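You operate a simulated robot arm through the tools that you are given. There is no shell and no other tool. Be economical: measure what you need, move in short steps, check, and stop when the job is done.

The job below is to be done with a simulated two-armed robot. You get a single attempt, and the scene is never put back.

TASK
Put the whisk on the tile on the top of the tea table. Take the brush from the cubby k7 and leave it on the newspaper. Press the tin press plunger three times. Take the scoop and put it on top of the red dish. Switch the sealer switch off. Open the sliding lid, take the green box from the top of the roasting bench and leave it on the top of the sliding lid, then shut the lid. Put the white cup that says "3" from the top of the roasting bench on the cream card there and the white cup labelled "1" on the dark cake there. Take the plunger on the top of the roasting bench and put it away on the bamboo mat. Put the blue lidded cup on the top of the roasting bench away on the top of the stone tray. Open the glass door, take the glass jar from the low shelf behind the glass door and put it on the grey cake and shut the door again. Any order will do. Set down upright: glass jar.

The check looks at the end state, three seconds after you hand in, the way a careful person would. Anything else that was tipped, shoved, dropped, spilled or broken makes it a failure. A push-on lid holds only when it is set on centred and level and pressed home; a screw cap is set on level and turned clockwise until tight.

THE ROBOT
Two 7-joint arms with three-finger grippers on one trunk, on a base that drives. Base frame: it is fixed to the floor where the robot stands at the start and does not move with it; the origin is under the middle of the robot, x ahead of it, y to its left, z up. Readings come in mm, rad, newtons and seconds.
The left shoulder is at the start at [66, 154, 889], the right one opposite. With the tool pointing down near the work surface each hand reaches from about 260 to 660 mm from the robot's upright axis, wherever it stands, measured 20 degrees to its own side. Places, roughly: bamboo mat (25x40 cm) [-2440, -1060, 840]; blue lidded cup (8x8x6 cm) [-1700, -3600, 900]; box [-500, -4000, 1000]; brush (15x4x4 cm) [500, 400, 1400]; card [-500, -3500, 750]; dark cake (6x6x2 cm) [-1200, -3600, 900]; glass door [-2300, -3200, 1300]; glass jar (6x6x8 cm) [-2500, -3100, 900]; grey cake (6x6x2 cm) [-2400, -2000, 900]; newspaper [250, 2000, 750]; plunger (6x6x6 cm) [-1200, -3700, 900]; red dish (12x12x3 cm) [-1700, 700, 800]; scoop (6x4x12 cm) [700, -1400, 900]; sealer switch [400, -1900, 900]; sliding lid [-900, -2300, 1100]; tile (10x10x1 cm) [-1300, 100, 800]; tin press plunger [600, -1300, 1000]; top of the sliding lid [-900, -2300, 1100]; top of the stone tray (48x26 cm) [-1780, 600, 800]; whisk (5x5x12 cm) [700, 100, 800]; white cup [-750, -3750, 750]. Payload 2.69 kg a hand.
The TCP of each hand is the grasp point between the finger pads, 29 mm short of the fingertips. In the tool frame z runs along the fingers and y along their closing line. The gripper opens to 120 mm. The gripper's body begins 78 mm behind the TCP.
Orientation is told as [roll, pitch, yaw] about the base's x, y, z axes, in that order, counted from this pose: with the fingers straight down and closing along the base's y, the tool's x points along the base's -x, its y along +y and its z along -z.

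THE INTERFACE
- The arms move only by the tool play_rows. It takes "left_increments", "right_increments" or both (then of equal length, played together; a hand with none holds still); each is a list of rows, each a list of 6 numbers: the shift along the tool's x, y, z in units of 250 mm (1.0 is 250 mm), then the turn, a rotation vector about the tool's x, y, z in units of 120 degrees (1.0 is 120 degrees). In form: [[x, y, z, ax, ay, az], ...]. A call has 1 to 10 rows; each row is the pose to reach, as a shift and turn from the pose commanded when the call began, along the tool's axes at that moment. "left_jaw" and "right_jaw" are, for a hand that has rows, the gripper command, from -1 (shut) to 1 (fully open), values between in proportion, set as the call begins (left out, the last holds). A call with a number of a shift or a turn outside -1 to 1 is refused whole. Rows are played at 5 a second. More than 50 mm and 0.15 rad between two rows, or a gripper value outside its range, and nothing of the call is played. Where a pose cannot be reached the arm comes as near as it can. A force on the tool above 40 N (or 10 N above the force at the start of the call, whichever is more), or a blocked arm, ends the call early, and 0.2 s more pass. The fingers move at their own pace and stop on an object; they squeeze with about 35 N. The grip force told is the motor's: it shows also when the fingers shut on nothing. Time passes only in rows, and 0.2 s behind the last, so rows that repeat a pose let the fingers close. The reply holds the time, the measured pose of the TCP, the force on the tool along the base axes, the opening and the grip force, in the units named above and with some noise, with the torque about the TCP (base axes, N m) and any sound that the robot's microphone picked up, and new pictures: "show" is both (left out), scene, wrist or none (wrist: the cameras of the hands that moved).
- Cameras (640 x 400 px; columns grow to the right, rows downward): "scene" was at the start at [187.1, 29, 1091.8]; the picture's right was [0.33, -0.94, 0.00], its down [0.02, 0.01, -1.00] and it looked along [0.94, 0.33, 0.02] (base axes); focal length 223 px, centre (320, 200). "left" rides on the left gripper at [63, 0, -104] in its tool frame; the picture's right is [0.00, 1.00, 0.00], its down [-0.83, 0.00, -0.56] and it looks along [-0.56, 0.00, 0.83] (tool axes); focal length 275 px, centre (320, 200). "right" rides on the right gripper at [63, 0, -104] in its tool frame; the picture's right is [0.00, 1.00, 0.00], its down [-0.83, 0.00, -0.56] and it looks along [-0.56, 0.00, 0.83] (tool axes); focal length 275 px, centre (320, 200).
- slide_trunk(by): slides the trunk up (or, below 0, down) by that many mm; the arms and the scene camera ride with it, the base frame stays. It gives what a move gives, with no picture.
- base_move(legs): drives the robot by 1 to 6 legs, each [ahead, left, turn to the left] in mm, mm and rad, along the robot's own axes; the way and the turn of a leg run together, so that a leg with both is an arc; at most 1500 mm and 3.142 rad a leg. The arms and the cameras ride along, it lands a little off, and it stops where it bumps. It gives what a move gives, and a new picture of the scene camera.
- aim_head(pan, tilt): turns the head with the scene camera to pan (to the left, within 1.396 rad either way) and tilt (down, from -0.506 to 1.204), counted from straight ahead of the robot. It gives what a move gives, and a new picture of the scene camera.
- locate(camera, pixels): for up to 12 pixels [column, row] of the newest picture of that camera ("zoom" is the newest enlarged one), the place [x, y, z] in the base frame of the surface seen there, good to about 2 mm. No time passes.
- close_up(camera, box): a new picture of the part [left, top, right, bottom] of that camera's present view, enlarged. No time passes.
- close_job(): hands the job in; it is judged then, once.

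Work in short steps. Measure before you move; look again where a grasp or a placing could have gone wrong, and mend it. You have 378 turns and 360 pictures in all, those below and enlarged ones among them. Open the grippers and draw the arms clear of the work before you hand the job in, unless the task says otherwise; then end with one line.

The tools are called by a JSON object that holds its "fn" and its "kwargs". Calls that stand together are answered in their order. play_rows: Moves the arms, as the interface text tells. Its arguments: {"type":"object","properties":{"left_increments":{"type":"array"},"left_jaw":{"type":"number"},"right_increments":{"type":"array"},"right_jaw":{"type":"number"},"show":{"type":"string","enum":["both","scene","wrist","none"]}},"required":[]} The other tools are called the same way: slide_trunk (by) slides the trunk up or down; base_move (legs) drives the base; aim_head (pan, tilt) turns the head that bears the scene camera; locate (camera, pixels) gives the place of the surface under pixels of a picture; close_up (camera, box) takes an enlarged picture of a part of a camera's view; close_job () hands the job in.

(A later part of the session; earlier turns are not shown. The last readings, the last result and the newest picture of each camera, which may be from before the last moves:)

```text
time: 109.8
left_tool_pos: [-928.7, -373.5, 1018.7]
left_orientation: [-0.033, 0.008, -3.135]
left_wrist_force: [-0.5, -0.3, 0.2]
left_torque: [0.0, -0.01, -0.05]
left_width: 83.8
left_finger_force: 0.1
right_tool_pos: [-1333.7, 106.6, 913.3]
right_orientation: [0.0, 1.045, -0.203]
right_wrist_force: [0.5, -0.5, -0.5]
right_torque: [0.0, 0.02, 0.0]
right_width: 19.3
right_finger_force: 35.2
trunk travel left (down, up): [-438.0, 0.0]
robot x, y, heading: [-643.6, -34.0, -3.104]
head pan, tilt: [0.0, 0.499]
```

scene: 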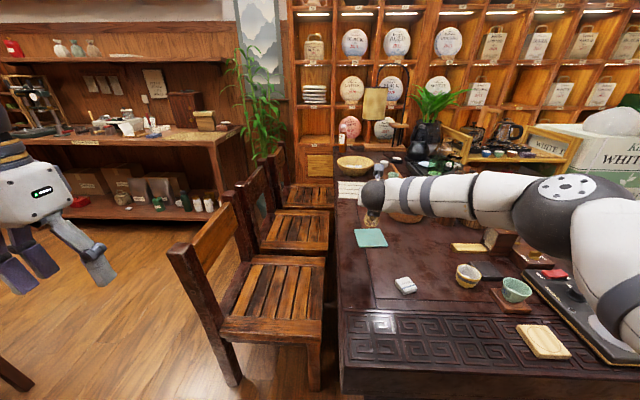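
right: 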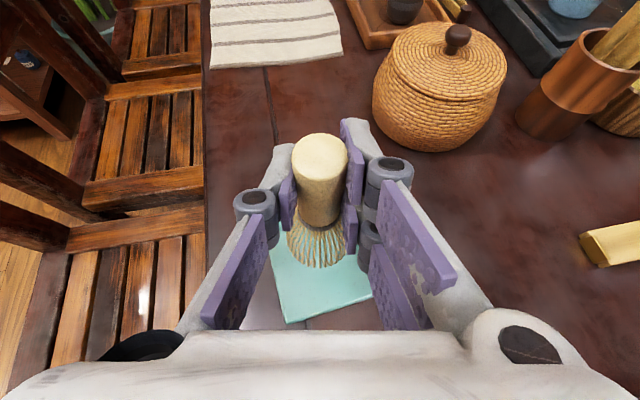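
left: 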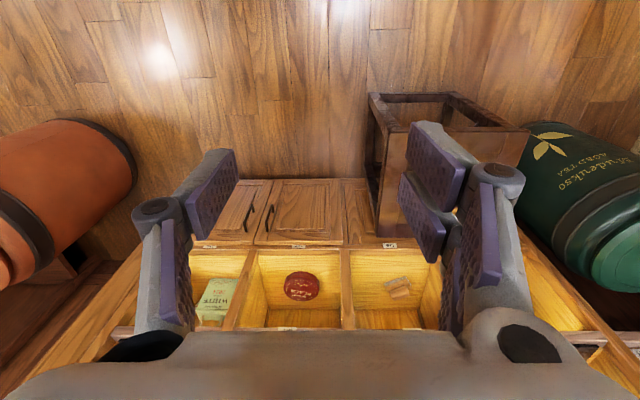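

Over the tile. Lower 46 mm, then in small steps.

{"fn": "play_rows", "kwargs": {"right_increments": [[-0.055, 0, 0.032, 0, 0, 0], [-0.11, 0, 0.064, 0, 0, 0], [-0.159, 0, 0.092, 0, 0, 0], [-0.159, 0, 0.092, 0, 0, 0]], "show": "wrist"}}

```text
time: 110.8
left_tool_pos: [-929.0, -373.9, 1020.7]
left_orientation: [-0.032, 0.009, -3.136]
left_wrist_force: [-0.1, -0.9, 0.0]
left_torque: [0.01, -0.01, -0.03]
left_width: 84.1
left_finger_force: 0.0
right_tool_pos: [-1332.8, 106.9, 867.2]
right_orientation: [0.0, 1.045, -0.203]
right_wrist_force: [-0.7, 0.2, 0.4]
right_torque: [-0.03, -0.01, 0.01]
right_width: 19.8
right_finger_force: 34.9
trunk travel left (down, up): [-438.0, 0.0]
robot x, y, heading: [-640.7, -34.1, -3.1]
head pan, tilt: [0.0, 0.499]
```

right: 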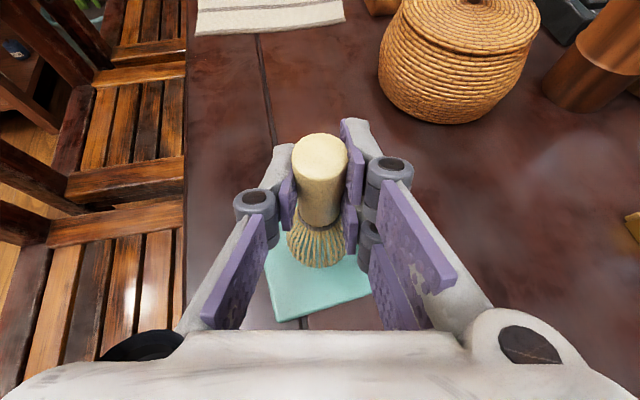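

Lower up to 5 mm more until contact.

{"fn": "play_rows", "kwargs": {"right_increments": [[-0.006, 0, 0.003, 0, 0, 0], [-0.01, 0, 0.006, 0, 0, 0], [-0.014, 0, 0.008, 0, 0, 0], [-0.017, 0, 0.01, 0, 0, 0]], "show": "none"}}

```text
time: 111.8
left_tool_pos: [-929.7, -374.1, 1019.7]
left_orientation: [-0.032, 0.011, -3.135]
left_wrist_force: [0.1, -0.6, 0.2]
left_torque: [0.0, -0.02, 0.0]
left_width: 83.8
left_finger_force: 0.1
right_tool_pos: [-1332.5, 107.9, 862.8]
right_orientation: [0.0, 1.046, -0.206]
right_wrist_force: [0.5, -0.5, 0.2]
right_torque: [-0.04, -0.04, -0.01]
right_width: 19.7
right_finger_force: 34.8
trunk travel left (down, up): [-438.0, 0.0]
robot x, y, heading: [-641.1, -33.1, -3.1]
head pan, tilt: [0.0, 0.499]
```

Two more mm, watching force.

{"fn": "play_rows", "kwargs": {"right_increments": [[-0.004, 0, 0.002, 0, 0, 0], [-0.007, 0, 0.004, 0, 0, 0], [-0.0105, 0, 0.006, 0, 0, 0]], "show": "none"}}

```text
time: 112.6
left_tool_pos: [-927.5, -373.8, 1020.1]
left_orientation: [-0.029, 0.008, -3.134]
left_wrist_force: [0.6, -0.3, 0.4]
left_torque: [0.0, 0.02, 0.0]
left_width: 84.1
left_finger_force: 0.1
right_tool_pos: [-1333.1, 107.0, 861.6]
right_orientation: [0.001, 1.05, -0.206]
right_wrist_force: [2.9, -0.5, 11.2]
right_torque: [0.03, -0.28, -0.01]
right_width: 19.7
right_finger_force: 35.0
trunk travel left (down, up): [-438.0, 0.0]
robot x, y, heading: [-641.8, -29.9, -3.098]
head pan, tilt: [0.0, 0.499]
```

Contact (11 N). Release and back off along the tool axis.

{"fn": "play_rows", "kwargs": {"right_increments": [[0.004, 0, -0.002, 0, 0, 0], [0.004, 0, -0.002, 0, 0, 0], [0.004, 0, -0.002, 0, 0, 0]], "right_jaw": -0.3, "show": "none"}}

{"fn": "play_rows", "kwargs": {"right_increments": [[0.02, 0, -0.08, 0, 0, 0], [0.06, 0, -0.2, 0, 0, 0], [0.14, 0, -0.34, 0, 0, 0], [0.22, 0, -0.48, 0, 0, 0], [0.3, 0, -0.62, 0, 0, 0]], "show": "both"}}

```text
time: 113.4
left_tool_pos: [-929.5, -373.0, 1019.9]
left_orientation: [-0.032, 0.008, -3.133]
left_wrist_force: [-0.1, 0.2, -0.1]
left_torque: [0.0, 0.03, 0.01]
left_width: 84.1
left_finger_force: 0.1
right_tool_pos: [-1332.6, 108.4, 859.7]
right_orientation: [-0.001, 1.046, -0.205]
right_wrist_force: [-0.8, -0.2, -0.4]
right_torque: [-0.01, 0.02, 0.03]
right_width: 42.0
right_finger_force: 0.0
trunk travel left (down, up): [-438.0, 0.0]
robot x, y, heading: [-642.2, -32.6, -3.096]
head pan, tilt: [0.0, 0.499]
```

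```text
time: 114.6
left_tool_pos: [-928.0, -374.2, 1020.0]
left_orientation: [-0.032, 0.008, -3.134]
left_wrist_force: [-0.1, 0.3, 0.0]
left_torque: [0.0, 0.0, -0.01]
left_width: 84.1
left_finger_force: 0.0
right_tool_pos: [-1234.9, 89.1, 1003.7]
right_orientation: [0.0, 1.046, -0.204]
right_wrist_force: [-0.5, 0.4, -0.4]
right_torque: [0.04, -0.02, 0.02]
right_width: 41.9
right_finger_force: 0.0
trunk travel left (down, up): [-438.0, 0.0]
robot x, y, heading: [-641.0, -31.5, -3.104]
head pan, tilt: [0.0, 0.499]
```

scene: 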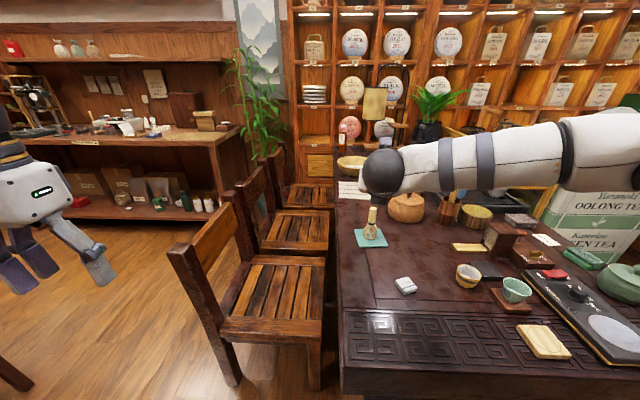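
right: 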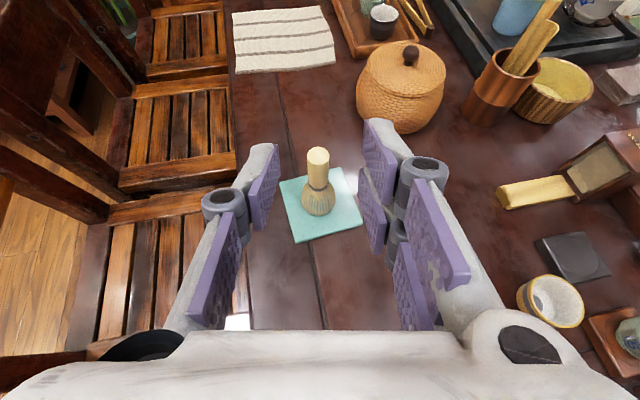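

Whisk stands on the tile. Back off, restore the right hand to tool-down, and head to the packing counter.

{"fn": "play_rows", "kwargs": {"right_increments": [[0.1, 0, -0.1, 0, -0.0715, 0], [0.2, 0, -0.2, 0, -0.143, 0], [0.25, 0, -0.3, 0, -0.2145, 0], [0.25, 0, -0.4, 0, -0.286, 0], [0.25, 0, -0.45, 0, -0.3575, 0], [0.25, 0, -0.45, 0, -0.429, 0], [0.25, 0, -0.45, 0, -0.5, 0]], "show": "none"}}

{"fn": "base_move", "kwargs": {"legs": [[-300, 0, 0], [0, 0, 1.571], [1150, 0, 0], [0, 0, 1.531]]}}

{"fn": "aim_head", "kwargs": {"pan": -0.2, "tilt": 0.35}}

```text
time: 116.2
left_tool_pos: [-928.8, -372.7, 1019.9]
left_orientation: [-0.031, 0.009, -3.136]
left_wrist_force: [0.3, 0.0, 0.8]
left_torque: [-0.01, 0.02, 0.0]
left_width: 84.0
left_finger_force: 0.0
right_tool_pos: [-1141.7, 76.4, 1104.6]
right_orientation: [-0.008, 0.054, -0.205]
right_wrist_force: [-0.2, 0.7, -0.2]
right_torque: [-0.05, 0.02, 0.0]
right_width: 41.8
right_finger_force: 0.0
right hand out of reach, approached as far as the arm can: row 6, 7
trunk travel left (down, up): [-438.0, 0.0]
robot x, y, heading: [-640.0, -33.1, -3.101]
head pan, tilt: [0.0, 0.499]
```

```text
time: 131.4
left_tool_pos: [-5.5, -861.4, 1020.1]
left_orientation: [-0.032, 0.01, -0.012]
left_wrist_force: [-0.1, 0.7, 0.3]
left_torque: [0.0, 0.01, -0.02]
left_width: 84.1
left_finger_force: 0.0
right_tool_pos: [199.5, -1315.3, 1105.6]
right_orientation: [-0.006, 0.057, 2.917]
right_wrist_force: [0.6, -0.1, 0.1]
right_torque: [-0.01, 0.0, -0.02]
right_width: 42.0
right_finger_force: 0.2
trunk travel left (down, up): [-438.0, 0.0]
robot x, y, heading: [-300.4, -1199.1, 0.026]
head pan, tilt: [0.0, 0.499]
```

scene: 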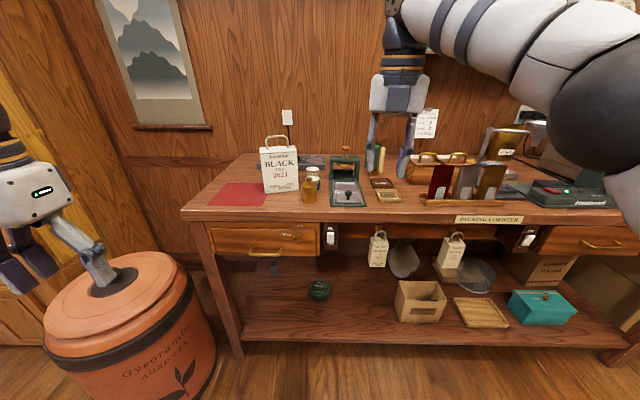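

```text
time: 132.1
left_tool_pos: [-4.5, -863.0, 1019.8]
left_orientation: [-0.033, 0.009, -0.014]
left_wrist_force: [0.5, 0.6, -0.4]
left_torque: [0.0, -0.01, -0.03]
left_width: 84.2
left_finger_force: 0.1
right_tool_pos: [201.7, -1314.4, 1105.1]
right_orientation: [-0.005, 0.059, 2.917]
right_wrist_force: [-0.5, 0.5, -0.9]
right_torque: [-0.01, 0.01, -0.01]
right_width: 42.0
right_finger_force: 0.0
trunk travel left (down, up): [-438.0, 0.0]
robot x, y, heading: [-302.7, -1197.7, 0.023]
head pan, tilt: [-0.201, 0.351]
```

scene: 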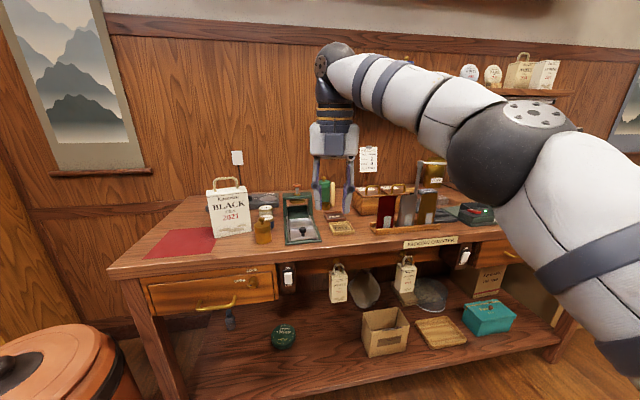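

Zoom on the counter to identify the tin press, scoop, and sealer.

{"fn": "close_up", "kwargs": {"camera": "scene", "box": [195, 150, 355, 250]}}

{"fn": "close_up", "kwargs": {"camera": "scene", "box": [350, 150, 510, 250]}}

```text
4.00 times, centred on (275, 200) of scene
```

zoom: 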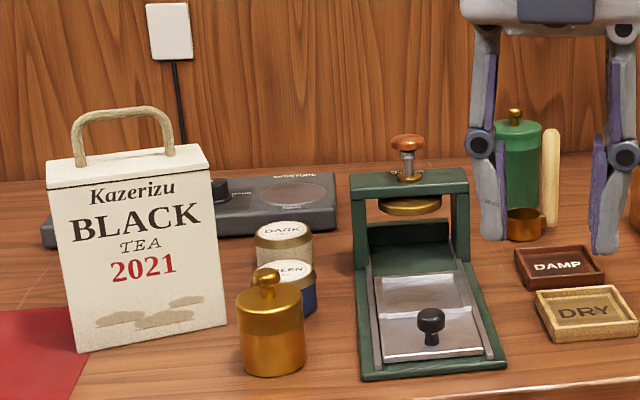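

```text
4.00 times, centred on (430, 200) of scene
```

zoom: 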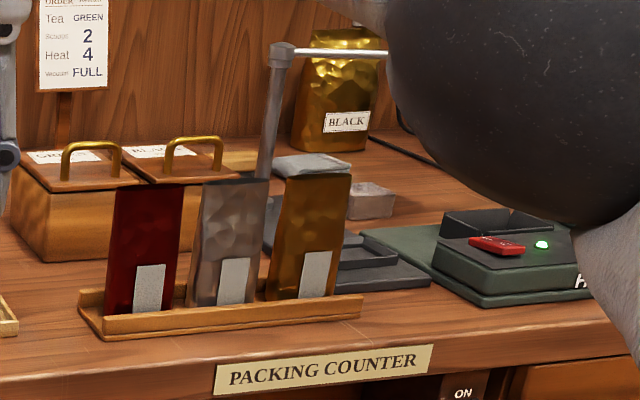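

Tin press knob is brown at scene (297,186); scoop is the brass cup with upright handle at (326,206)/(332,190); sealer switch is red at zoom (497,245). Locate.

{"fn": "locate", "kwargs": {"camera": "scene", "pixels": [[297, 185], [297, 189], [297, 201], [332, 184], [332, 195], [326, 206], [322, 206], [326, 203], [325, 188], [318, 215], [283, 196], [308, 196]]}}

{"fn": "locate", "kwargs": {"camera": "zoom", "pixels": [[480, 240], [497, 245], [515, 250], [541, 245], [490, 225], [460, 265], [340, 320]]}}

```text
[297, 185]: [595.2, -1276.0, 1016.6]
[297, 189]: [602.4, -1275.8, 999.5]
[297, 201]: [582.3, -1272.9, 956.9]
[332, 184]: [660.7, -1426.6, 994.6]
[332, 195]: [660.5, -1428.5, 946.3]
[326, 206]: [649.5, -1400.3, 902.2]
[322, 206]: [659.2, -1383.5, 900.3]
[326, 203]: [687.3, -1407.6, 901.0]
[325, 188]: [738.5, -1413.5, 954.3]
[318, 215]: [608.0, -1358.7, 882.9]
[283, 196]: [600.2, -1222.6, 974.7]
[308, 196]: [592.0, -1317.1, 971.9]
```

```text
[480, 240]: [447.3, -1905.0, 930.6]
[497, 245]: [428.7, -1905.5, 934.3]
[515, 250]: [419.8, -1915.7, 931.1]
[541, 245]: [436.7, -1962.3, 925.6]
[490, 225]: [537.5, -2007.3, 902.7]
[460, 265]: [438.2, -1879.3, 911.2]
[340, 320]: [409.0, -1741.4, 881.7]
```

Knob top at (600,−1276,1017). Close the right jaw and drive 385 ahead.

{"fn": "base_move", "kwargs": {"legs": [[385, 0, -0.023]]}}

{"fn": "play_rows", "kwargs": {"right_increments": [[0, 0, 0, 0, -0.01, 0], [0, 0, 0, 0, -0.027, 0], [0, 0, 0, 0, -0.027, 0]], "right_jaw": -1, "show": "wrist"}}

```text
time: 134.6
left_tool_pos: [393.5, -862.4, 1019.9]
left_orientation: [-0.031, 0.009, -0.03]
left_wrist_force: [-0.1, -0.8, 0.4]
left_torque: [-0.05, 0.0, 0.01]
left_width: 84.1
left_finger_force: 0.1
right_tool_pos: [591.6, -1318.3, 1105.0]
right_orientation: [-0.006, 0.055, 2.899]
right_wrist_force: [0.2, 0.4, -0.7]
right_torque: [0.0, 0.05, 0.02]
right_width: 42.0
right_finger_force: 0.2
trunk travel left (down, up): [-438.0, 0.0]
robot x, y, heading: [92.9, -1195.6, 0.004]
head pan, tilt: [-0.201, 0.351]
```

scene: 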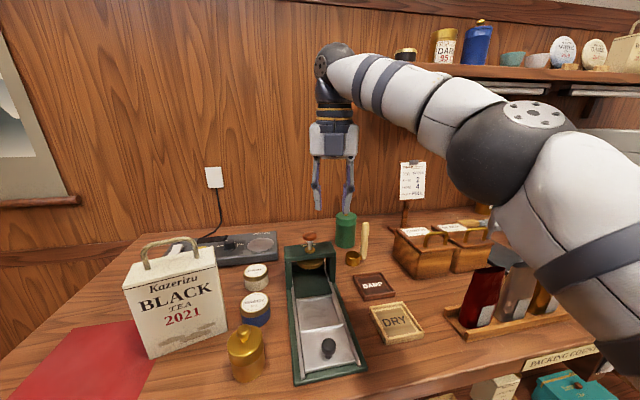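

```text
time: 135.4
left_tool_pos: [393.4, -863.6, 1019.8]
left_orientation: [-0.031, 0.009, -0.03]
left_wrist_force: [-0.7, -1.2, 0.1]
left_torque: [0.0, 0.01, 0.0]
left_width: 84.2
left_finger_force: 0.1
right_tool_pos: [590.5, -1318.6, 1105.5]
right_orientation: [-0.009, 0.0, 2.9]
right_wrist_force: [0.1, -0.4, 0.2]
right_torque: [-0.02, 0.02, 0.01]
right_width: 0.0
right_finger_force: 28.5
trunk travel left (down, up): [-438.0, 0.0]
robot x, y, heading: [91.2, -1195.5, 0.003]
head pan, tilt: [-0.201, 0.351]
```

right: 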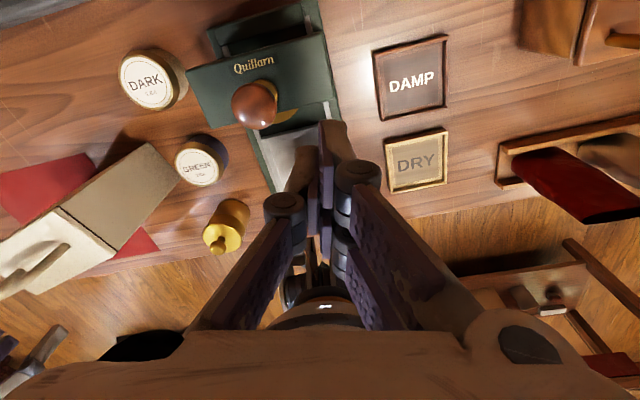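

Locate the knob in the wrist picture.

{"fn": "locate", "kwargs": {"camera": "right", "pixels": [[255, 103], [242, 103], [268, 105], [255, 90], [255, 120], [395, 260]]}}

{"fn": "locate", "kwargs": {"camera": "scene", "pixels": [[309, 236], [309, 234], [364, 225], [353, 258], [362, 240]]}}

```text
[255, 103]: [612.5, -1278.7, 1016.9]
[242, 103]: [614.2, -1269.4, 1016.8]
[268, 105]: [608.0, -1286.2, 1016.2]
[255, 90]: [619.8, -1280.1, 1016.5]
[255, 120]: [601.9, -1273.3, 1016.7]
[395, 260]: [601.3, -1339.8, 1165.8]
```

```text
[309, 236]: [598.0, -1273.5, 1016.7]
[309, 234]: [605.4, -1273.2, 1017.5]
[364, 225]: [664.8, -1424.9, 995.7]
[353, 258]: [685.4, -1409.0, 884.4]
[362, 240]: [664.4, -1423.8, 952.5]
```

Knob centre (608,−1277), top 1016.7. Move above it, fingertips ~12 mm over.

{"fn": "play_rows", "kwargs": {"right_increments": [[0.014, -0.09, 0, 0, 0, 0], [0.028, -0.178, 0, 0, 0, 0], [0.028, -0.178, 0.09, 0, 0, 0], [0.028, -0.178, 0.18, 0, 0, 0], [0.028, -0.178, 0.18, 0, 0, 0]], "show": "wrist"}}

```text
time: 136.6
left_tool_pos: [393.5, -862.7, 1020.2]
left_orientation: [-0.032, 0.007, -0.03]
left_wrist_force: [0.5, 0.1, -0.4]
left_torque: [-0.05, 0.01, 0.01]
left_width: 83.9
left_finger_force: 0.0
right_tool_pos: [602.3, -1276.9, 1056.4]
right_orientation: [-0.006, 0.0, 2.899]
right_wrist_force: [0.2, 0.6, -1.0]
right_torque: [-0.03, -0.02, -0.01]
right_width: 0.0
right_finger_force: 28.8
right hand out of reach, approached as far as the arm can: row 1, 2, 3, 4, 5
trunk travel left (down, up): [-438.0, 0.0]
robot x, y, heading: [93.0, -1199.6, 0.005]
head pan, tilt: [-0.201, 0.351]
```

right: 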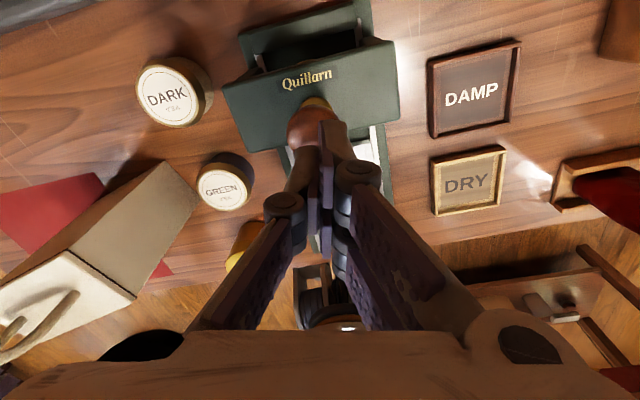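

Over the knob. First press: push down gradually and watch force.

{"fn": "play_rows", "kwargs": {"right_increments": [[0, 0, 0.04, 0, 0, 0], [0, 0, 0.06, 0, 0, 0], [0, 0, 0.08, 0, 0, 0], [0, 0, 0.1, 0, 0, 0], [0, 0, 0.12, 0, 0, 0], [0, 0, 0.14, 0, 0, 0], [0, 0, 0.16, 0, 0, 0]], "show": "wrist"}}

```text
time: 138.2
left_tool_pos: [393.8, -862.7, 1020.6]
left_orientation: [-0.031, 0.007, -0.03]
left_wrist_force: [0.0, 1.0, 0.0]
left_torque: [0.0, -0.03, -0.02]
left_width: 83.9
left_finger_force: 0.1
right_tool_pos: [609.9, -1273.2, 1022.4]
right_orientation: [-0.005, -0.001, 2.899]
right_wrist_force: [-0.5, -0.1, 2.8]
right_torque: [0.0, 0.01, 0.02]
right_width: 0.0
right_finger_force: 28.7
right hand out of reach, approached as far as the arm can: row 3, 4, 5, 6, 7
trunk travel left (down, up): [-438.0, 0.0]
robot x, y, heading: [89.6, -1194.2, 0.006]
head pan, tilt: [-0.201, 0.351]
heard: click
```

right: 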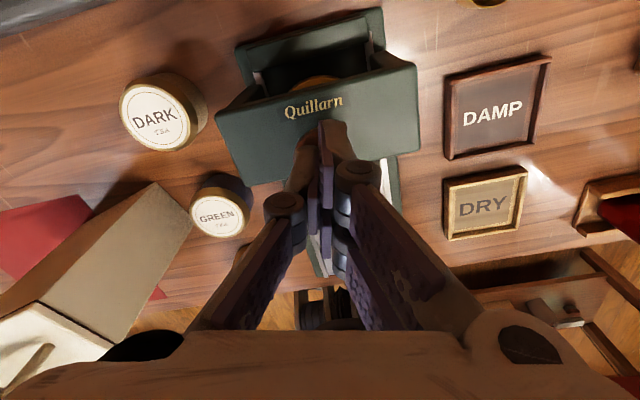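

Click heard (press 1). Rise fully, then press again.

{"fn": "play_rows", "kwargs": {"right_increments": [[0, 0, -0.05, 0, 0, 0], [0, 0, -0.1, 0, 0, 0], [0, 0, -0.14, 0, 0, 0], [0, 0, -0.14, 0, 0, 0]], "show": "wrist"}}

{"fn": "play_rows", "kwargs": {"right_increments": [[0, 0, 0.04, 0, 0, 0], [0, 0, 0.06, 0, 0, 0], [0, 0, 0.08, 0, 0, 0], [0, 0, 0.1, 0, 0, 0], [0, 0, 0.12, 0, 0, 0], [0, 0, 0.14, 0, 0, 0]], "show": "none"}}

```text
time: 139.2
left_tool_pos: [393.7, -862.8, 1020.0]
left_orientation: [-0.031, 0.01, -0.029]
left_wrist_force: [1.0, -0.2, 0.6]
left_torque: [0.0, 0.01, -0.01]
left_width: 83.9
left_finger_force: 0.1
right_tool_pos: [603.6, -1279.8, 1053.2]
right_orientation: [-0.006, 0.001, 2.899]
right_wrist_force: [-1.5, 0.4, -0.6]
right_torque: [0.03, 0.01, -0.01]
right_width: 0.0
right_finger_force: 28.9
right hand out of reach, approached as far as the arm can: row 1, 2, 3, 4
trunk travel left (down, up): [-438.0, 0.0]
robot x, y, heading: [92.1, -1193.0, 0.005]
head pan, tilt: [-0.201, 0.351]
```

right: 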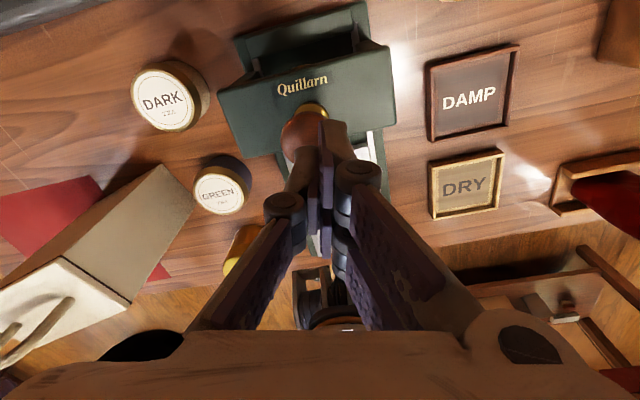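

```text
time: 140.6
left_tool_pos: [394.1, -861.4, 1020.1]
left_orientation: [-0.031, 0.009, -0.03]
left_wrist_force: [-1.1, 0.1, -0.7]
left_torque: [-0.01, -0.01, 0.01]
left_width: 84.0
left_finger_force: 0.1
right_tool_pos: [611.3, -1275.4, 1021.7]
right_orientation: [-0.003, 0.0, 2.9]
right_wrist_force: [-0.6, -0.6, 2.5]
right_torque: [-0.03, 0.0, -0.05]
right_width: 0.0
right_finger_force: 28.4
right hand out of reach, approached as far as the arm can: row 3, 4, 5, 6
trunk travel left (down, up): [-438.0, 0.0]
robot x, y, heading: [94.8, -1191.7, 0.008]
head pan, tilt: [-0.201, 0.351]
heard: click
```

Second click. Repeat once more, then rise.

{"fn": "play_rows", "kwargs": {"right_increments": [[0, 0, -0.05, 0, 0, 0], [0, 0, -0.1, 0, 0, 0], [0, 0, -0.14, 0, 0, 0], [0, 0, -0.14, 0, 0, 0]], "show": "none"}}

{"fn": "play_rows", "kwargs": {"right_increments": [[0, 0, 0.04, 0, 0, 0], [0, 0, 0.06, 0, 0, 0], [0, 0, 0.08, 0, 0, 0], [0, 0, 0.1, 0, 0, 0], [0, 0, 0.12, 0, 0, 0], [0, 0, 0.14, 0, 0, 0]], "show": "none"}}

{"fn": "play_rows", "kwargs": {"right_increments": [[0, 0, -0.05, 0, 0, 0], [0, 0, -0.1, 0, 0, 0], [0, 0, -0.14, 0, 0, 0], [0.1, 0, -0.2, 0, 0, 0]], "show": "wrist"}}

```text
time: 141.6
left_tool_pos: [393.6, -861.9, 1019.8]
left_orientation: [-0.032, 0.009, -0.03]
left_wrist_force: [-0.5, -0.5, 0.0]
left_torque: [-0.01, 0.0, 0.01]
left_width: 84.0
left_finger_force: 0.0
right_tool_pos: [603.4, -1282.2, 1054.8]
right_orientation: [-0.005, 0.0, 2.899]
right_wrist_force: [-0.7, -0.3, 0.2]
right_torque: [-0.01, -0.01, -0.02]
right_width: 0.1
right_finger_force: 28.7
right hand out of reach, approached as far as the arm can: row 2, 3, 4
trunk travel left (down, up): [-438.0, 0.0]
robot x, y, heading: [94.0, -1192.9, 0.005]
head pan, tilt: [-0.201, 0.351]
```

```text
time: 143.0
left_tool_pos: [393.1, -862.3, 1019.8]
left_orientation: [-0.032, 0.009, -0.031]
left_wrist_force: [-0.2, -0.2, 0.7]
left_torque: [0.03, -0.01, 0.05]
left_width: 84.0
left_finger_force: 0.1
right_tool_pos: [603.4, -1281.4, 1019.9]
right_orientation: [-0.007, 0.002, 2.899]
right_wrist_force: [-1.9, 0.0, 2.3]
right_torque: [-0.03, 0.02, 0.04]
right_width: 5.7
right_finger_force: 29.1
trunk travel left (down, up): [-438.0, 0.0]
robot x, y, heading: [93.7, -1192.6, 0.002]
head pan, tilt: [-0.201, 0.351]
heard: click
```

```text
time: 144.0
left_tool_pos: [393.3, -863.3, 1019.5]
left_orientation: [-0.032, 0.008, -0.029]
left_wrist_force: [0.1, 0.3, 0.2]
left_torque: [0.04, 0.0, 0.01]
left_width: 84.0
left_finger_force: 0.0
right_tool_pos: [604.0, -1286.3, 1058.2]
right_orientation: [-0.008, -0.001, 2.899]
right_wrist_force: [0.5, 0.6, 0.6]
right_torque: [0.02, 0.0, -0.02]
right_width: 0.1
right_finger_force: 28.7
right hand out of reach, approached as far as the arm can: row 4
trunk travel left (down, up): [-438.0, 0.0]
robot x, y, heading: [92.3, -1192.9, 0.001]
head pan, tilt: [-0.201, 0.351]
```

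right: 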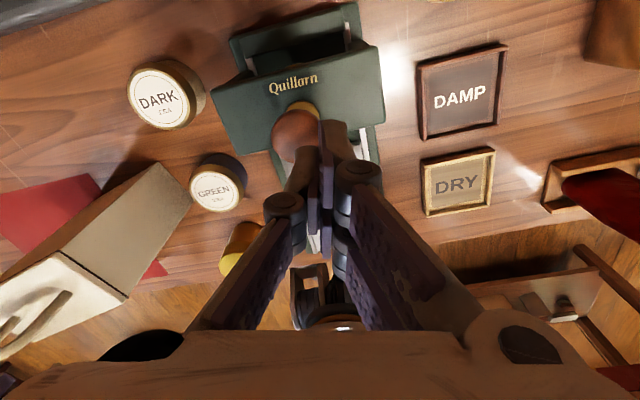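

Three presses done. Now unwind the right wrist to the normal yaw before taking the scoop.

{"fn": "play_rows", "kwargs": {"right_increments": [[-0.05, 0.0, -0.02, 0, 0, -0.07], [-0.1, 0.0, -0.04, 0, 0, -0.14], [-0.15, 0.0, -0.06, 0, 0, -0.21], [-0.2, 0.0, -0.08, 0, 0, -0.28], [-0.25, 0.0, -0.1, 0, 0, -0.35], [-0.3, 0.0, -0.1, 0, 0, -0.42], [-0.3, 0.0, -0.1, 0, 0, -0.49], [-0.3, 0.0, -0.1, 0, 0, -0.56], [-0.3, 0.0, -0.1, 0, 0, -0.63], [-0.3, 0.0, -0.1, 0, 0, -0.7]], "right_jaw": 0, "show": "none"}}

{"fn": "play_rows", "kwargs": {"right_increments": [[0, 0, 0, 0, 0, -0.07], [0, 0, 0, 0, 0, -0.14], [0, 0, 0, 0, 0, -0.21], [0, 0, 0, 0, 0, -0.28], [0, 0, 0, 0, 0, -0.35], [0, 0, 0, 0, 0, -0.42], [0, 0, 0, 0, 0, -0.49], [0, 0, 0, 0, 0, -0.56], [0, 0, 0, 0, 0, -0.63], [0, 0, 0, 0, 0, -0.7]], "show": "none"}}

{"fn": "play_rows", "kwargs": {"right_increments": [[0, 0, 0, 0, 0, -0.07], [0, 0, 0, 0, 0, -0.14], [0, 0, 0, 0, 0, -0.215]], "show": "scene"}}

```text
time: 146.2
left_tool_pos: [392.9, -863.4, 1019.9]
left_orientation: [-0.032, 0.007, -0.03]
left_wrist_force: [0.5, -1.1, 0.4]
left_torque: [0.05, -0.02, 0.01]
left_width: 84.1
left_finger_force: 0.0
right_tool_pos: [531.4, -1266.1, 1084.7]
right_orientation: [0.001, 0.007, -1.914]
right_wrist_force: [0.5, -0.6, 0.3]
right_torque: [0.01, 0.02, -0.03]
right_width: 60.2
right_finger_force: 0.1
trunk travel left (down, up): [-438.0, 0.0]
robot x, y, heading: [90.5, -1193.8, -0.002]
head pan, tilt: [-0.201, 0.351]
```

```text
time: 148.4
left_tool_pos: [393.2, -863.2, 1019.5]
left_orientation: [-0.03, 0.01, -0.028]
left_wrist_force: [0.5, -0.1, 0.5]
left_torque: [0.01, 0.04, 0.01]
left_width: 84.0
left_finger_force: 0.2
right_tool_pos: [531.4, -1266.1, 1084.0]
right_orientation: [0.007, 0.002, -0.451]
right_wrist_force: [0.0, 0.3, 0.5]
right_torque: [0.0, 0.04, 0.03]
right_width: 60.2
right_finger_force: 0.1
trunk travel left (down, up): [-438.0, 0.0]
robot x, y, heading: [92.7, -1191.6, 0.009]
head pan, tilt: [-0.201, 0.351]
```

```text
refused: row 3 steps farther than a row can; nothing moved
```

Shift the right hand toward the scoop, staying high, to view it.

{"fn": "play_rows", "kwargs": {"right_increments": [[-0.1, -0.06, 0, 0, 0, -0.054], [-0.2, -0.12, 0, 0, 0, -0.108], [-0.3, -0.18, 0, 0, 0, -0.162], [-0.4, -0.25, 0, 0, 0, -0.215], [-0.4, -0.3, 0, 0, 0, -0.215]], "show": "both"}}

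```text
time: 149.6
left_tool_pos: [393.0, -862.2, 1020.2]
left_orientation: [-0.032, 0.01, -0.031]
left_wrist_force: [-0.1, 0.9, 0.9]
left_torque: [0.0, -0.03, 0.01]
left_width: 83.7
left_finger_force: 0.1
right_tool_pos: [587.6, -1377.6, 1085.4]
right_orientation: [0.008, -0.002, -0.003]
right_wrist_force: [0.3, 0.5, 0.1]
right_torque: [0.01, 0.03, -0.04]
right_width: 59.9
right_finger_force: 0.1
trunk travel left (down, up): [-438.0, 0.0]
robot x, y, heading: [95.2, -1194.3, 0.009]
head pan, tilt: [-0.201, 0.351]
```

scene: 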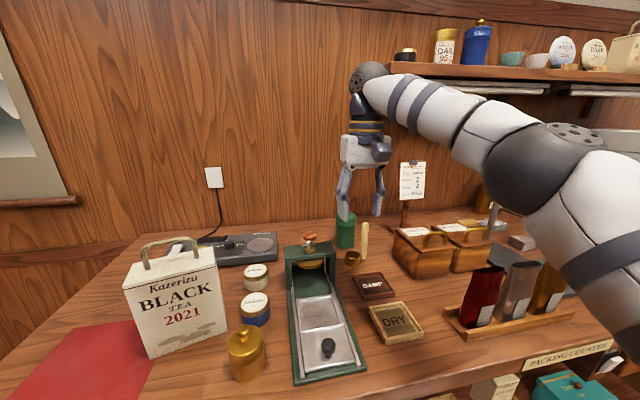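
right: 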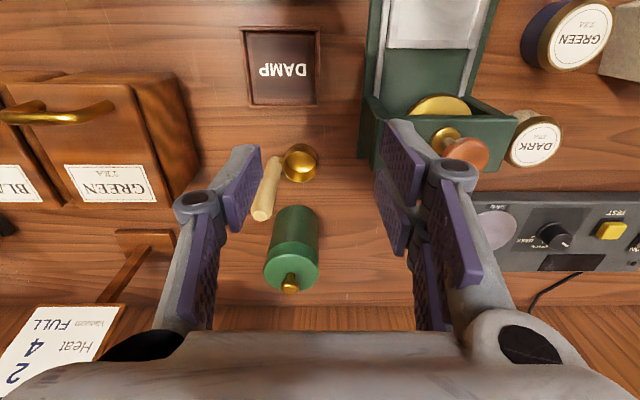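

Scoop cup at (301,162), handle from (275,162) to top (262,214). Locate.

{"fn": "locate", "kwargs": {"camera": "right", "pixels": [[262, 214], [270, 190], [255, 210], [268, 215], [290, 160], [301, 150], [315, 165], [300, 178], [290, 282], [292, 225], [275, 165], [281, 195]]}}

```text
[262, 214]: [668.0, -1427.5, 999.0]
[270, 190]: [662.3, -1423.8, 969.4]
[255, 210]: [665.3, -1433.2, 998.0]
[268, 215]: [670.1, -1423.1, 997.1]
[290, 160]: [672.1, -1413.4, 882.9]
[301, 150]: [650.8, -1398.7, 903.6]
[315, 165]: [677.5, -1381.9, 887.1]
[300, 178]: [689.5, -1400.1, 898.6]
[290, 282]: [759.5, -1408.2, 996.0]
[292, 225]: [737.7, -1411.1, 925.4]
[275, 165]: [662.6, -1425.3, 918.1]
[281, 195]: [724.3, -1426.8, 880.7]
```

Handle centre (668,−1428), top z 999. Move above it with jaw half open and descend to z≈972.

{"fn": "play_rows", "kwargs": {"right_increments": [[-0.15, -0.1, 0.05, 0, 0, 0], [-0.32, -0.2, 0.1, 0, 0, 0], [-0.32, -0.2, 0.2, 0, 0, 0], [-0.32, -0.2, 0.2, 0, 0, 0]], "right_jaw": -0.1, "show": "wrist"}}

```text
refused: row 2 steps farther than a row can; nothing moved
```

{"fn": "play_rows", "kwargs": {"right_increments": [[-0.11, -0.07, 0.05, 0, 0, 0], [-0.22, -0.14, 0.1, 0, 0, 0], [-0.32, -0.2, 0.15, 0, 0, 0], [-0.32, -0.2, 0.2, 0, 0, 0]], "right_jaw": -0.1, "show": "wrist"}}

```text
time: 150.6
left_tool_pos: [394.6, -863.4, 1018.5]
left_orientation: [-0.031, 0.009, -0.029]
left_wrist_force: [0.9, 0.2, 0.2]
left_torque: [0.03, 0.02, 0.01]
left_width: 84.1
left_finger_force: 0.2
right_tool_pos: [626.5, -1419.6, 1043.0]
right_orientation: [0.007, -0.003, -0.002]
right_wrist_force: [-0.7, -0.5, -0.5]
right_torque: [0.0, 0.06, 0.03]
right_width: 53.8
right_finger_force: 0.0
right hand out of reach, approached as far as the arm can: row 2, 3, 4
trunk travel left (down, up): [-438.0, 0.0]
robot x, y, heading: [89.6, -1192.6, 0.004]
head pan, tilt: [-0.201, 0.351]
```

right: 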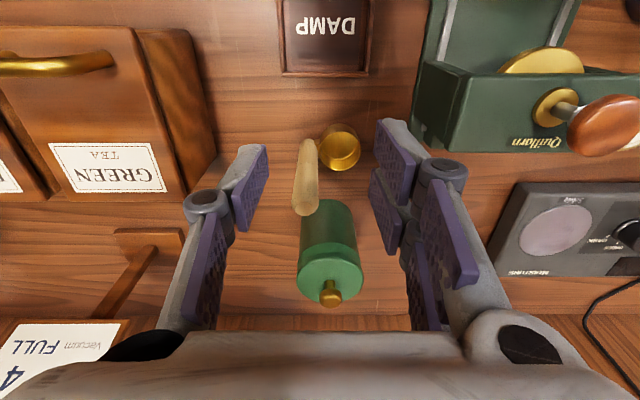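

Short by ~42 mm in x, 8 mm in y; nudge the base.

{"fn": "base_move", "kwargs": {"legs": [[43, -8, 0]]}}

```text
time: 151.5
left_tool_pos: [437.3, -870.3, 1020.6]
left_orientation: [-0.031, 0.011, -0.028]
left_wrist_force: [1.0, -0.7, 0.4]
left_torque: [0.03, 0.04, 0.03]
left_width: 84.2
left_finger_force: 0.1
right_tool_pos: [668.9, -1426.8, 1043.1]
right_orientation: [0.008, -0.003, -0.005]
right_wrist_force: [1.5, 0.6, -0.1]
right_torque: [-0.01, 0.02, -0.04]
right_width: 53.8
right_finger_force: 0.1
trunk travel left (down, up): [-438.0, 0.0]
robot x, y, heading: [137.6, -1202.0, 0.002]
head pan, tilt: [-0.201, 0.351]
```

scene: 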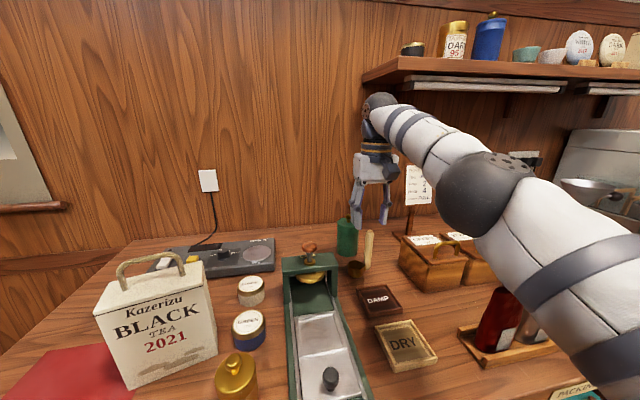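

Directly over the handle. Descend 70 mm and close.

{"fn": "play_rows", "kwargs": {"right_increments": [[0, 0, 0.1, 0, 0, 0], [0, 0, 0.2, 0, 0, 0], [0, 0, 0.28, 0, 0, 0], [0, 0, 0.28, 0, 0, 0]], "show": "wrist"}}

{"fn": "play_rows", "kwargs": {"right_increments": [[0, 0, 0, 0, 0, 0], [0, 0, 0, 0, 0, 0], [0, 0, 0, 0, 0, 0]], "right_jaw": -1, "show": "none"}}

{"fn": "play_rows", "kwargs": {"right_increments": [[0, 0, -0.1, 0, 0, 0], [0, 0, -0.2, 0, 0, 0], [0, 0, -0.3, 0, 0, 0], [0, 0, -0.4, 0, 0, 0]], "show": "wrist"}}

```text
time: 152.5
left_tool_pos: [437.6, -870.1, 1020.7]
left_orientation: [-0.032, 0.009, -0.027]
left_wrist_force: [-0.5, 1.3, -0.6]
left_torque: [0.03, -0.01, -0.05]
left_width: 84.2
left_finger_force: 0.0
right_tool_pos: [669.8, -1425.0, 972.9]
right_orientation: [0.007, -0.004, -0.001]
right_wrist_force: [0.2, 0.5, 0.0]
right_torque: [0.04, -0.02, 0.0]
right_width: 54.1
right_finger_force: 0.0
trunk travel left (down, up): [-438.0, 0.0]
robot x, y, heading: [136.2, -1202.0, 0.004]
head pan, tilt: [-0.201, 0.351]
```

right: 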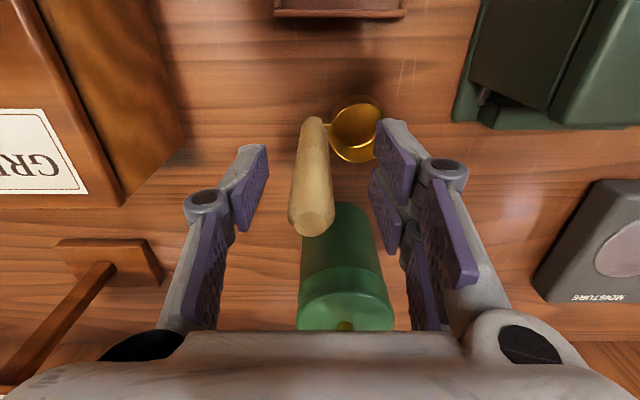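

```text
time: 153.3
left_tool_pos: [437.4, -869.7, 1019.5]
left_orientation: [-0.031, 0.007, -0.028]
left_wrist_force: [-0.1, -0.6, 0.1]
left_torque: [0.0, -0.01, 0.0]
left_width: 84.0
left_finger_force: 0.0
right_tool_pos: [668.6, -1425.7, 972.6]
right_orientation: [0.007, -0.002, -0.001]
right_wrist_force: [1.0, -0.1, 0.9]
right_torque: [-0.03, 0.01, -0.02]
right_width: 16.0
right_finger_force: 34.8
trunk travel left (down, up): [-438.0, 0.0]
robot x, y, heading: [133.1, -1200.1, 0.005]
head pan, tilt: [-0.201, 0.351]
```

```text
time: 154.3
left_tool_pos: [436.0, -869.8, 1021.5]
left_orientation: [-0.032, 0.007, -0.027]
left_wrist_force: [-0.9, 0.0, 0.4]
left_torque: [0.03, -0.02, 0.0]
left_width: 83.8
left_finger_force: 0.1
right_tool_pos: [657.6, -1426.9, 1074.3]
right_orientation: [0.006, -0.008, -0.001]
right_wrist_force: [-0.8, -0.4, -0.6]
right_torque: [-0.03, 0.01, 0.0]
right_width: 16.4
right_finger_force: 35.1
right hand out of reach, approached as far as the arm can: row 4
trunk travel left (down, up): [-438.0, 0.0]
robot x, y, heading: [136.0, -1200.3, 0.003]
head pan, tilt: [-0.201, 0.351]
```

right: 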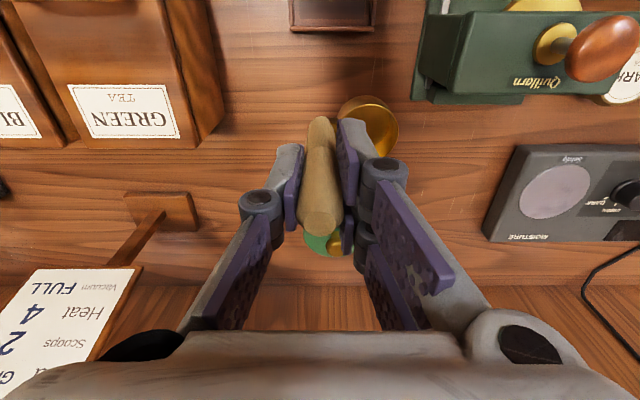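

Scoop held. Back away and strafe right to the sealer; the left hand will do the switch.

{"fn": "base_move", "kwargs": {"legs": [[-300, 0, 0], [0, -850, 0]]}}

{"fn": "aim_head", "kwargs": {"pan": 0.1, "tilt": 0.35}}

{"fn": "close_up", "kwargs": {"camera": "scene", "box": [240, 130, 480, 280]}}

```text
time: 162.7
left_tool_pos: [138.3, -1705.8, 1019.6]
left_orientation: [-0.031, 0.008, -0.034]
left_wrist_force: [0.6, 0.0, 0.5]
left_torque: [0.0, 0.03, -0.02]
left_width: 84.0
left_finger_force: 0.0
right_tool_pos: [357.3, -2261.7, 1072.0]
right_orientation: [0.006, -0.005, -0.005]
right_wrist_force: [0.4, -0.8, -0.6]
right_torque: [-0.08, 0.02, 0.02]
right_width: 16.1
right_finger_force: 34.9
trunk travel left (down, up): [-438.0, 0.0]
robot x, y, heading: [-162.1, -2039.8, -0.0]
head pan, tilt: [-0.201, 0.351]
```

scene: 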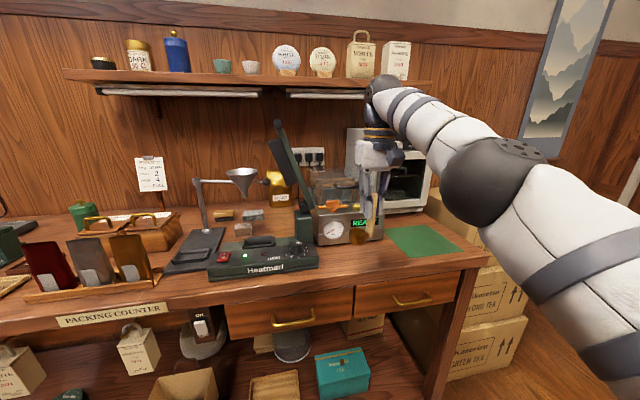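

```text
time: 163.5
left_tool_pos: [137.2, -1705.7, 1019.5]
left_orientation: [-0.029, 0.008, -0.032]
left_wrist_force: [-0.1, -0.8, -0.6]
left_torque: [0.0, -0.03, -0.02]
left_width: 84.0
left_finger_force: 0.0
right_tool_pos: [358.0, -2260.5, 1072.3]
right_orientation: [0.007, -0.004, -0.005]
right_wrist_force: [0.0, 0.4, -0.1]
right_torque: [-0.03, 0.01, 0.01]
right_width: 15.9
right_finger_force: 35.0
trunk travel left (down, up): [-438.0, 0.0]
robot x, y, heading: [-166.2, -2035.7, 0.001]
head pan, tilt: [0.099, 0.351]
```

scene: 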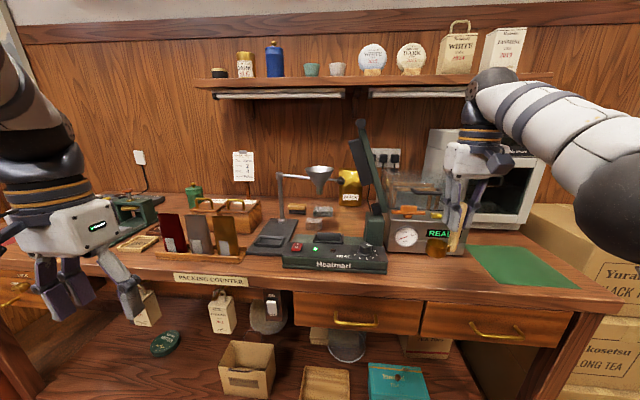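

```text
2.67 times, centred on (360, 205) of scene
```

zoom: 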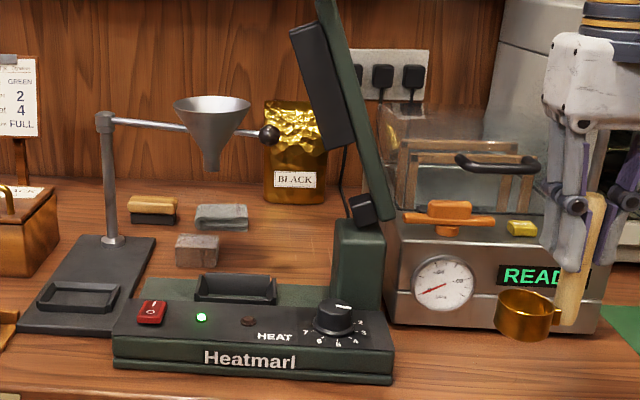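

Zoom closer on the red rocker.

{"fn": "close_up", "kwargs": {"camera": "scene", "box": [281, 233, 321, 258]}}

{"fn": "locate", "kwargs": {"camera": "zoom", "pixels": [[250, 170], [210, 150], [260, 140], [215, 190], [260, 190], [230, 165], [370, 220], [160, 230]]}}

```text
16.00 times, centred on (301, 246) of scene
```

zoom: 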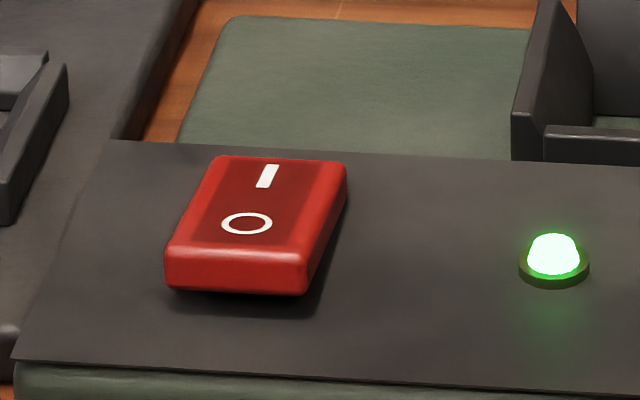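

```text
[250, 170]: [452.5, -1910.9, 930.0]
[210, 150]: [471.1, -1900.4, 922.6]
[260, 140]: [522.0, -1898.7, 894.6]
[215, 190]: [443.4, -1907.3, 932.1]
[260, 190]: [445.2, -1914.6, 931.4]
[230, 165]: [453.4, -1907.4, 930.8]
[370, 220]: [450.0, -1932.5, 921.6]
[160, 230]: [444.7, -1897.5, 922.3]
```

Front "O" end is raised (switch on). I pull the right arm in, bring the left hand forward-centre with jaw shut.

{"fn": "locate", "kwargs": {"camera": "zoom", "pixels": [[247, 223], [240, 248], [238, 256], [240, 275], [180, 250], [300, 260]]}}

{"fn": "play_rows", "kwargs": {"right_increments": [[0.11, -0.05, 0, 0, 0, 0], [0.23, -0.1, 0, 0, 0, 0], [0.35, -0.15, 0, 0, 0, 0], [0.47, -0.2, 0, 0, 0, 0], [0.58, -0.25, 0, 0, 0, 0], [0.7, -0.3, 0, 0, 0, 0]], "left_increments": [[-0.08, -0.13, 0, 0, 0, 0], [-0.16, -0.26, 0, 0, 0, 0], [-0.24, -0.4, 0, 0, 0, 0], [-0.32, -0.53, 0, 0, 0, 0], [-0.4, -0.67, 0, 0, 0, 0], [-0.48, -0.8, 0, 0, 0, 0]], "left_jaw": -1, "show": "none"}}

{"fn": "base_move", "kwargs": {"legs": [[160, 0, 0]]}}

```text
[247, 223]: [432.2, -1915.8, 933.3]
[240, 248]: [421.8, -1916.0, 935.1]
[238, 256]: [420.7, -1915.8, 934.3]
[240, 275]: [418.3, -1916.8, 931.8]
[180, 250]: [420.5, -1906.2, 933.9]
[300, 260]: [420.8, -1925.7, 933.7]
```

```text
time: 164.9
left_tool_pos: [250.2, -1907.7, 1024.1]
left_orientation: [-0.032, 0.011, -0.031]
left_wrist_force: [0.7, -1.0, 0.2]
left_torque: [0.0, 0.03, 0.04]
left_width: 0.0
left_finger_force: 28.7
right_tool_pos: [181.7, -2336.4, 1068.6]
right_orientation: [0.007, -0.007, -0.005]
right_wrist_force: [-0.3, 1.3, -0.7]
right_torque: [-0.02, 0.0, -0.03]
right_width: 16.2
right_finger_force: 34.6
trunk travel left (down, up): [-438.0, 0.0]
robot x, y, heading: [-162.5, -2036.6, 0.003]
head pan, tilt: [0.099, 0.351]
```

```text
time: 166.4
left_tool_pos: [412.5, -1908.5, 1025.3]
left_orientation: [-0.03, 0.009, -0.033]
left_wrist_force: [-0.5, 0.2, -0.6]
left_torque: [0.03, 0.02, -0.03]
left_width: 0.0
left_finger_force: 28.7
right_tool_pos: [342.3, -2336.0, 1069.8]
right_orientation: [0.006, -0.004, -0.008]
right_wrist_force: [0.4, 0.1, -0.5]
right_torque: [-0.01, 0.04, 0.0]
right_width: 16.2
right_finger_force: 35.0
trunk travel left (down, up): [-438.0, 0.0]
robot x, y, heading: [-5.7, -2037.1, -0.004]
head pan, tilt: [0.099, 0.351]
```

scene: 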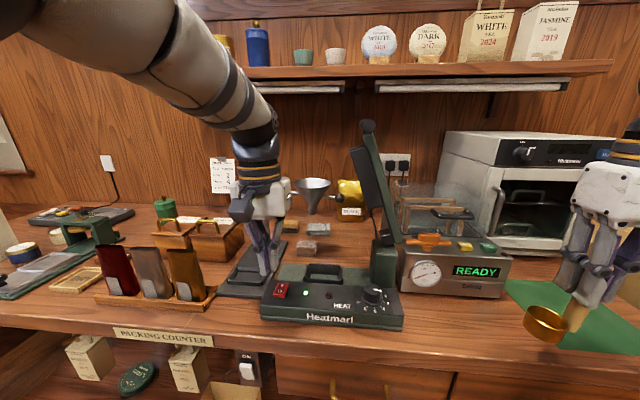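

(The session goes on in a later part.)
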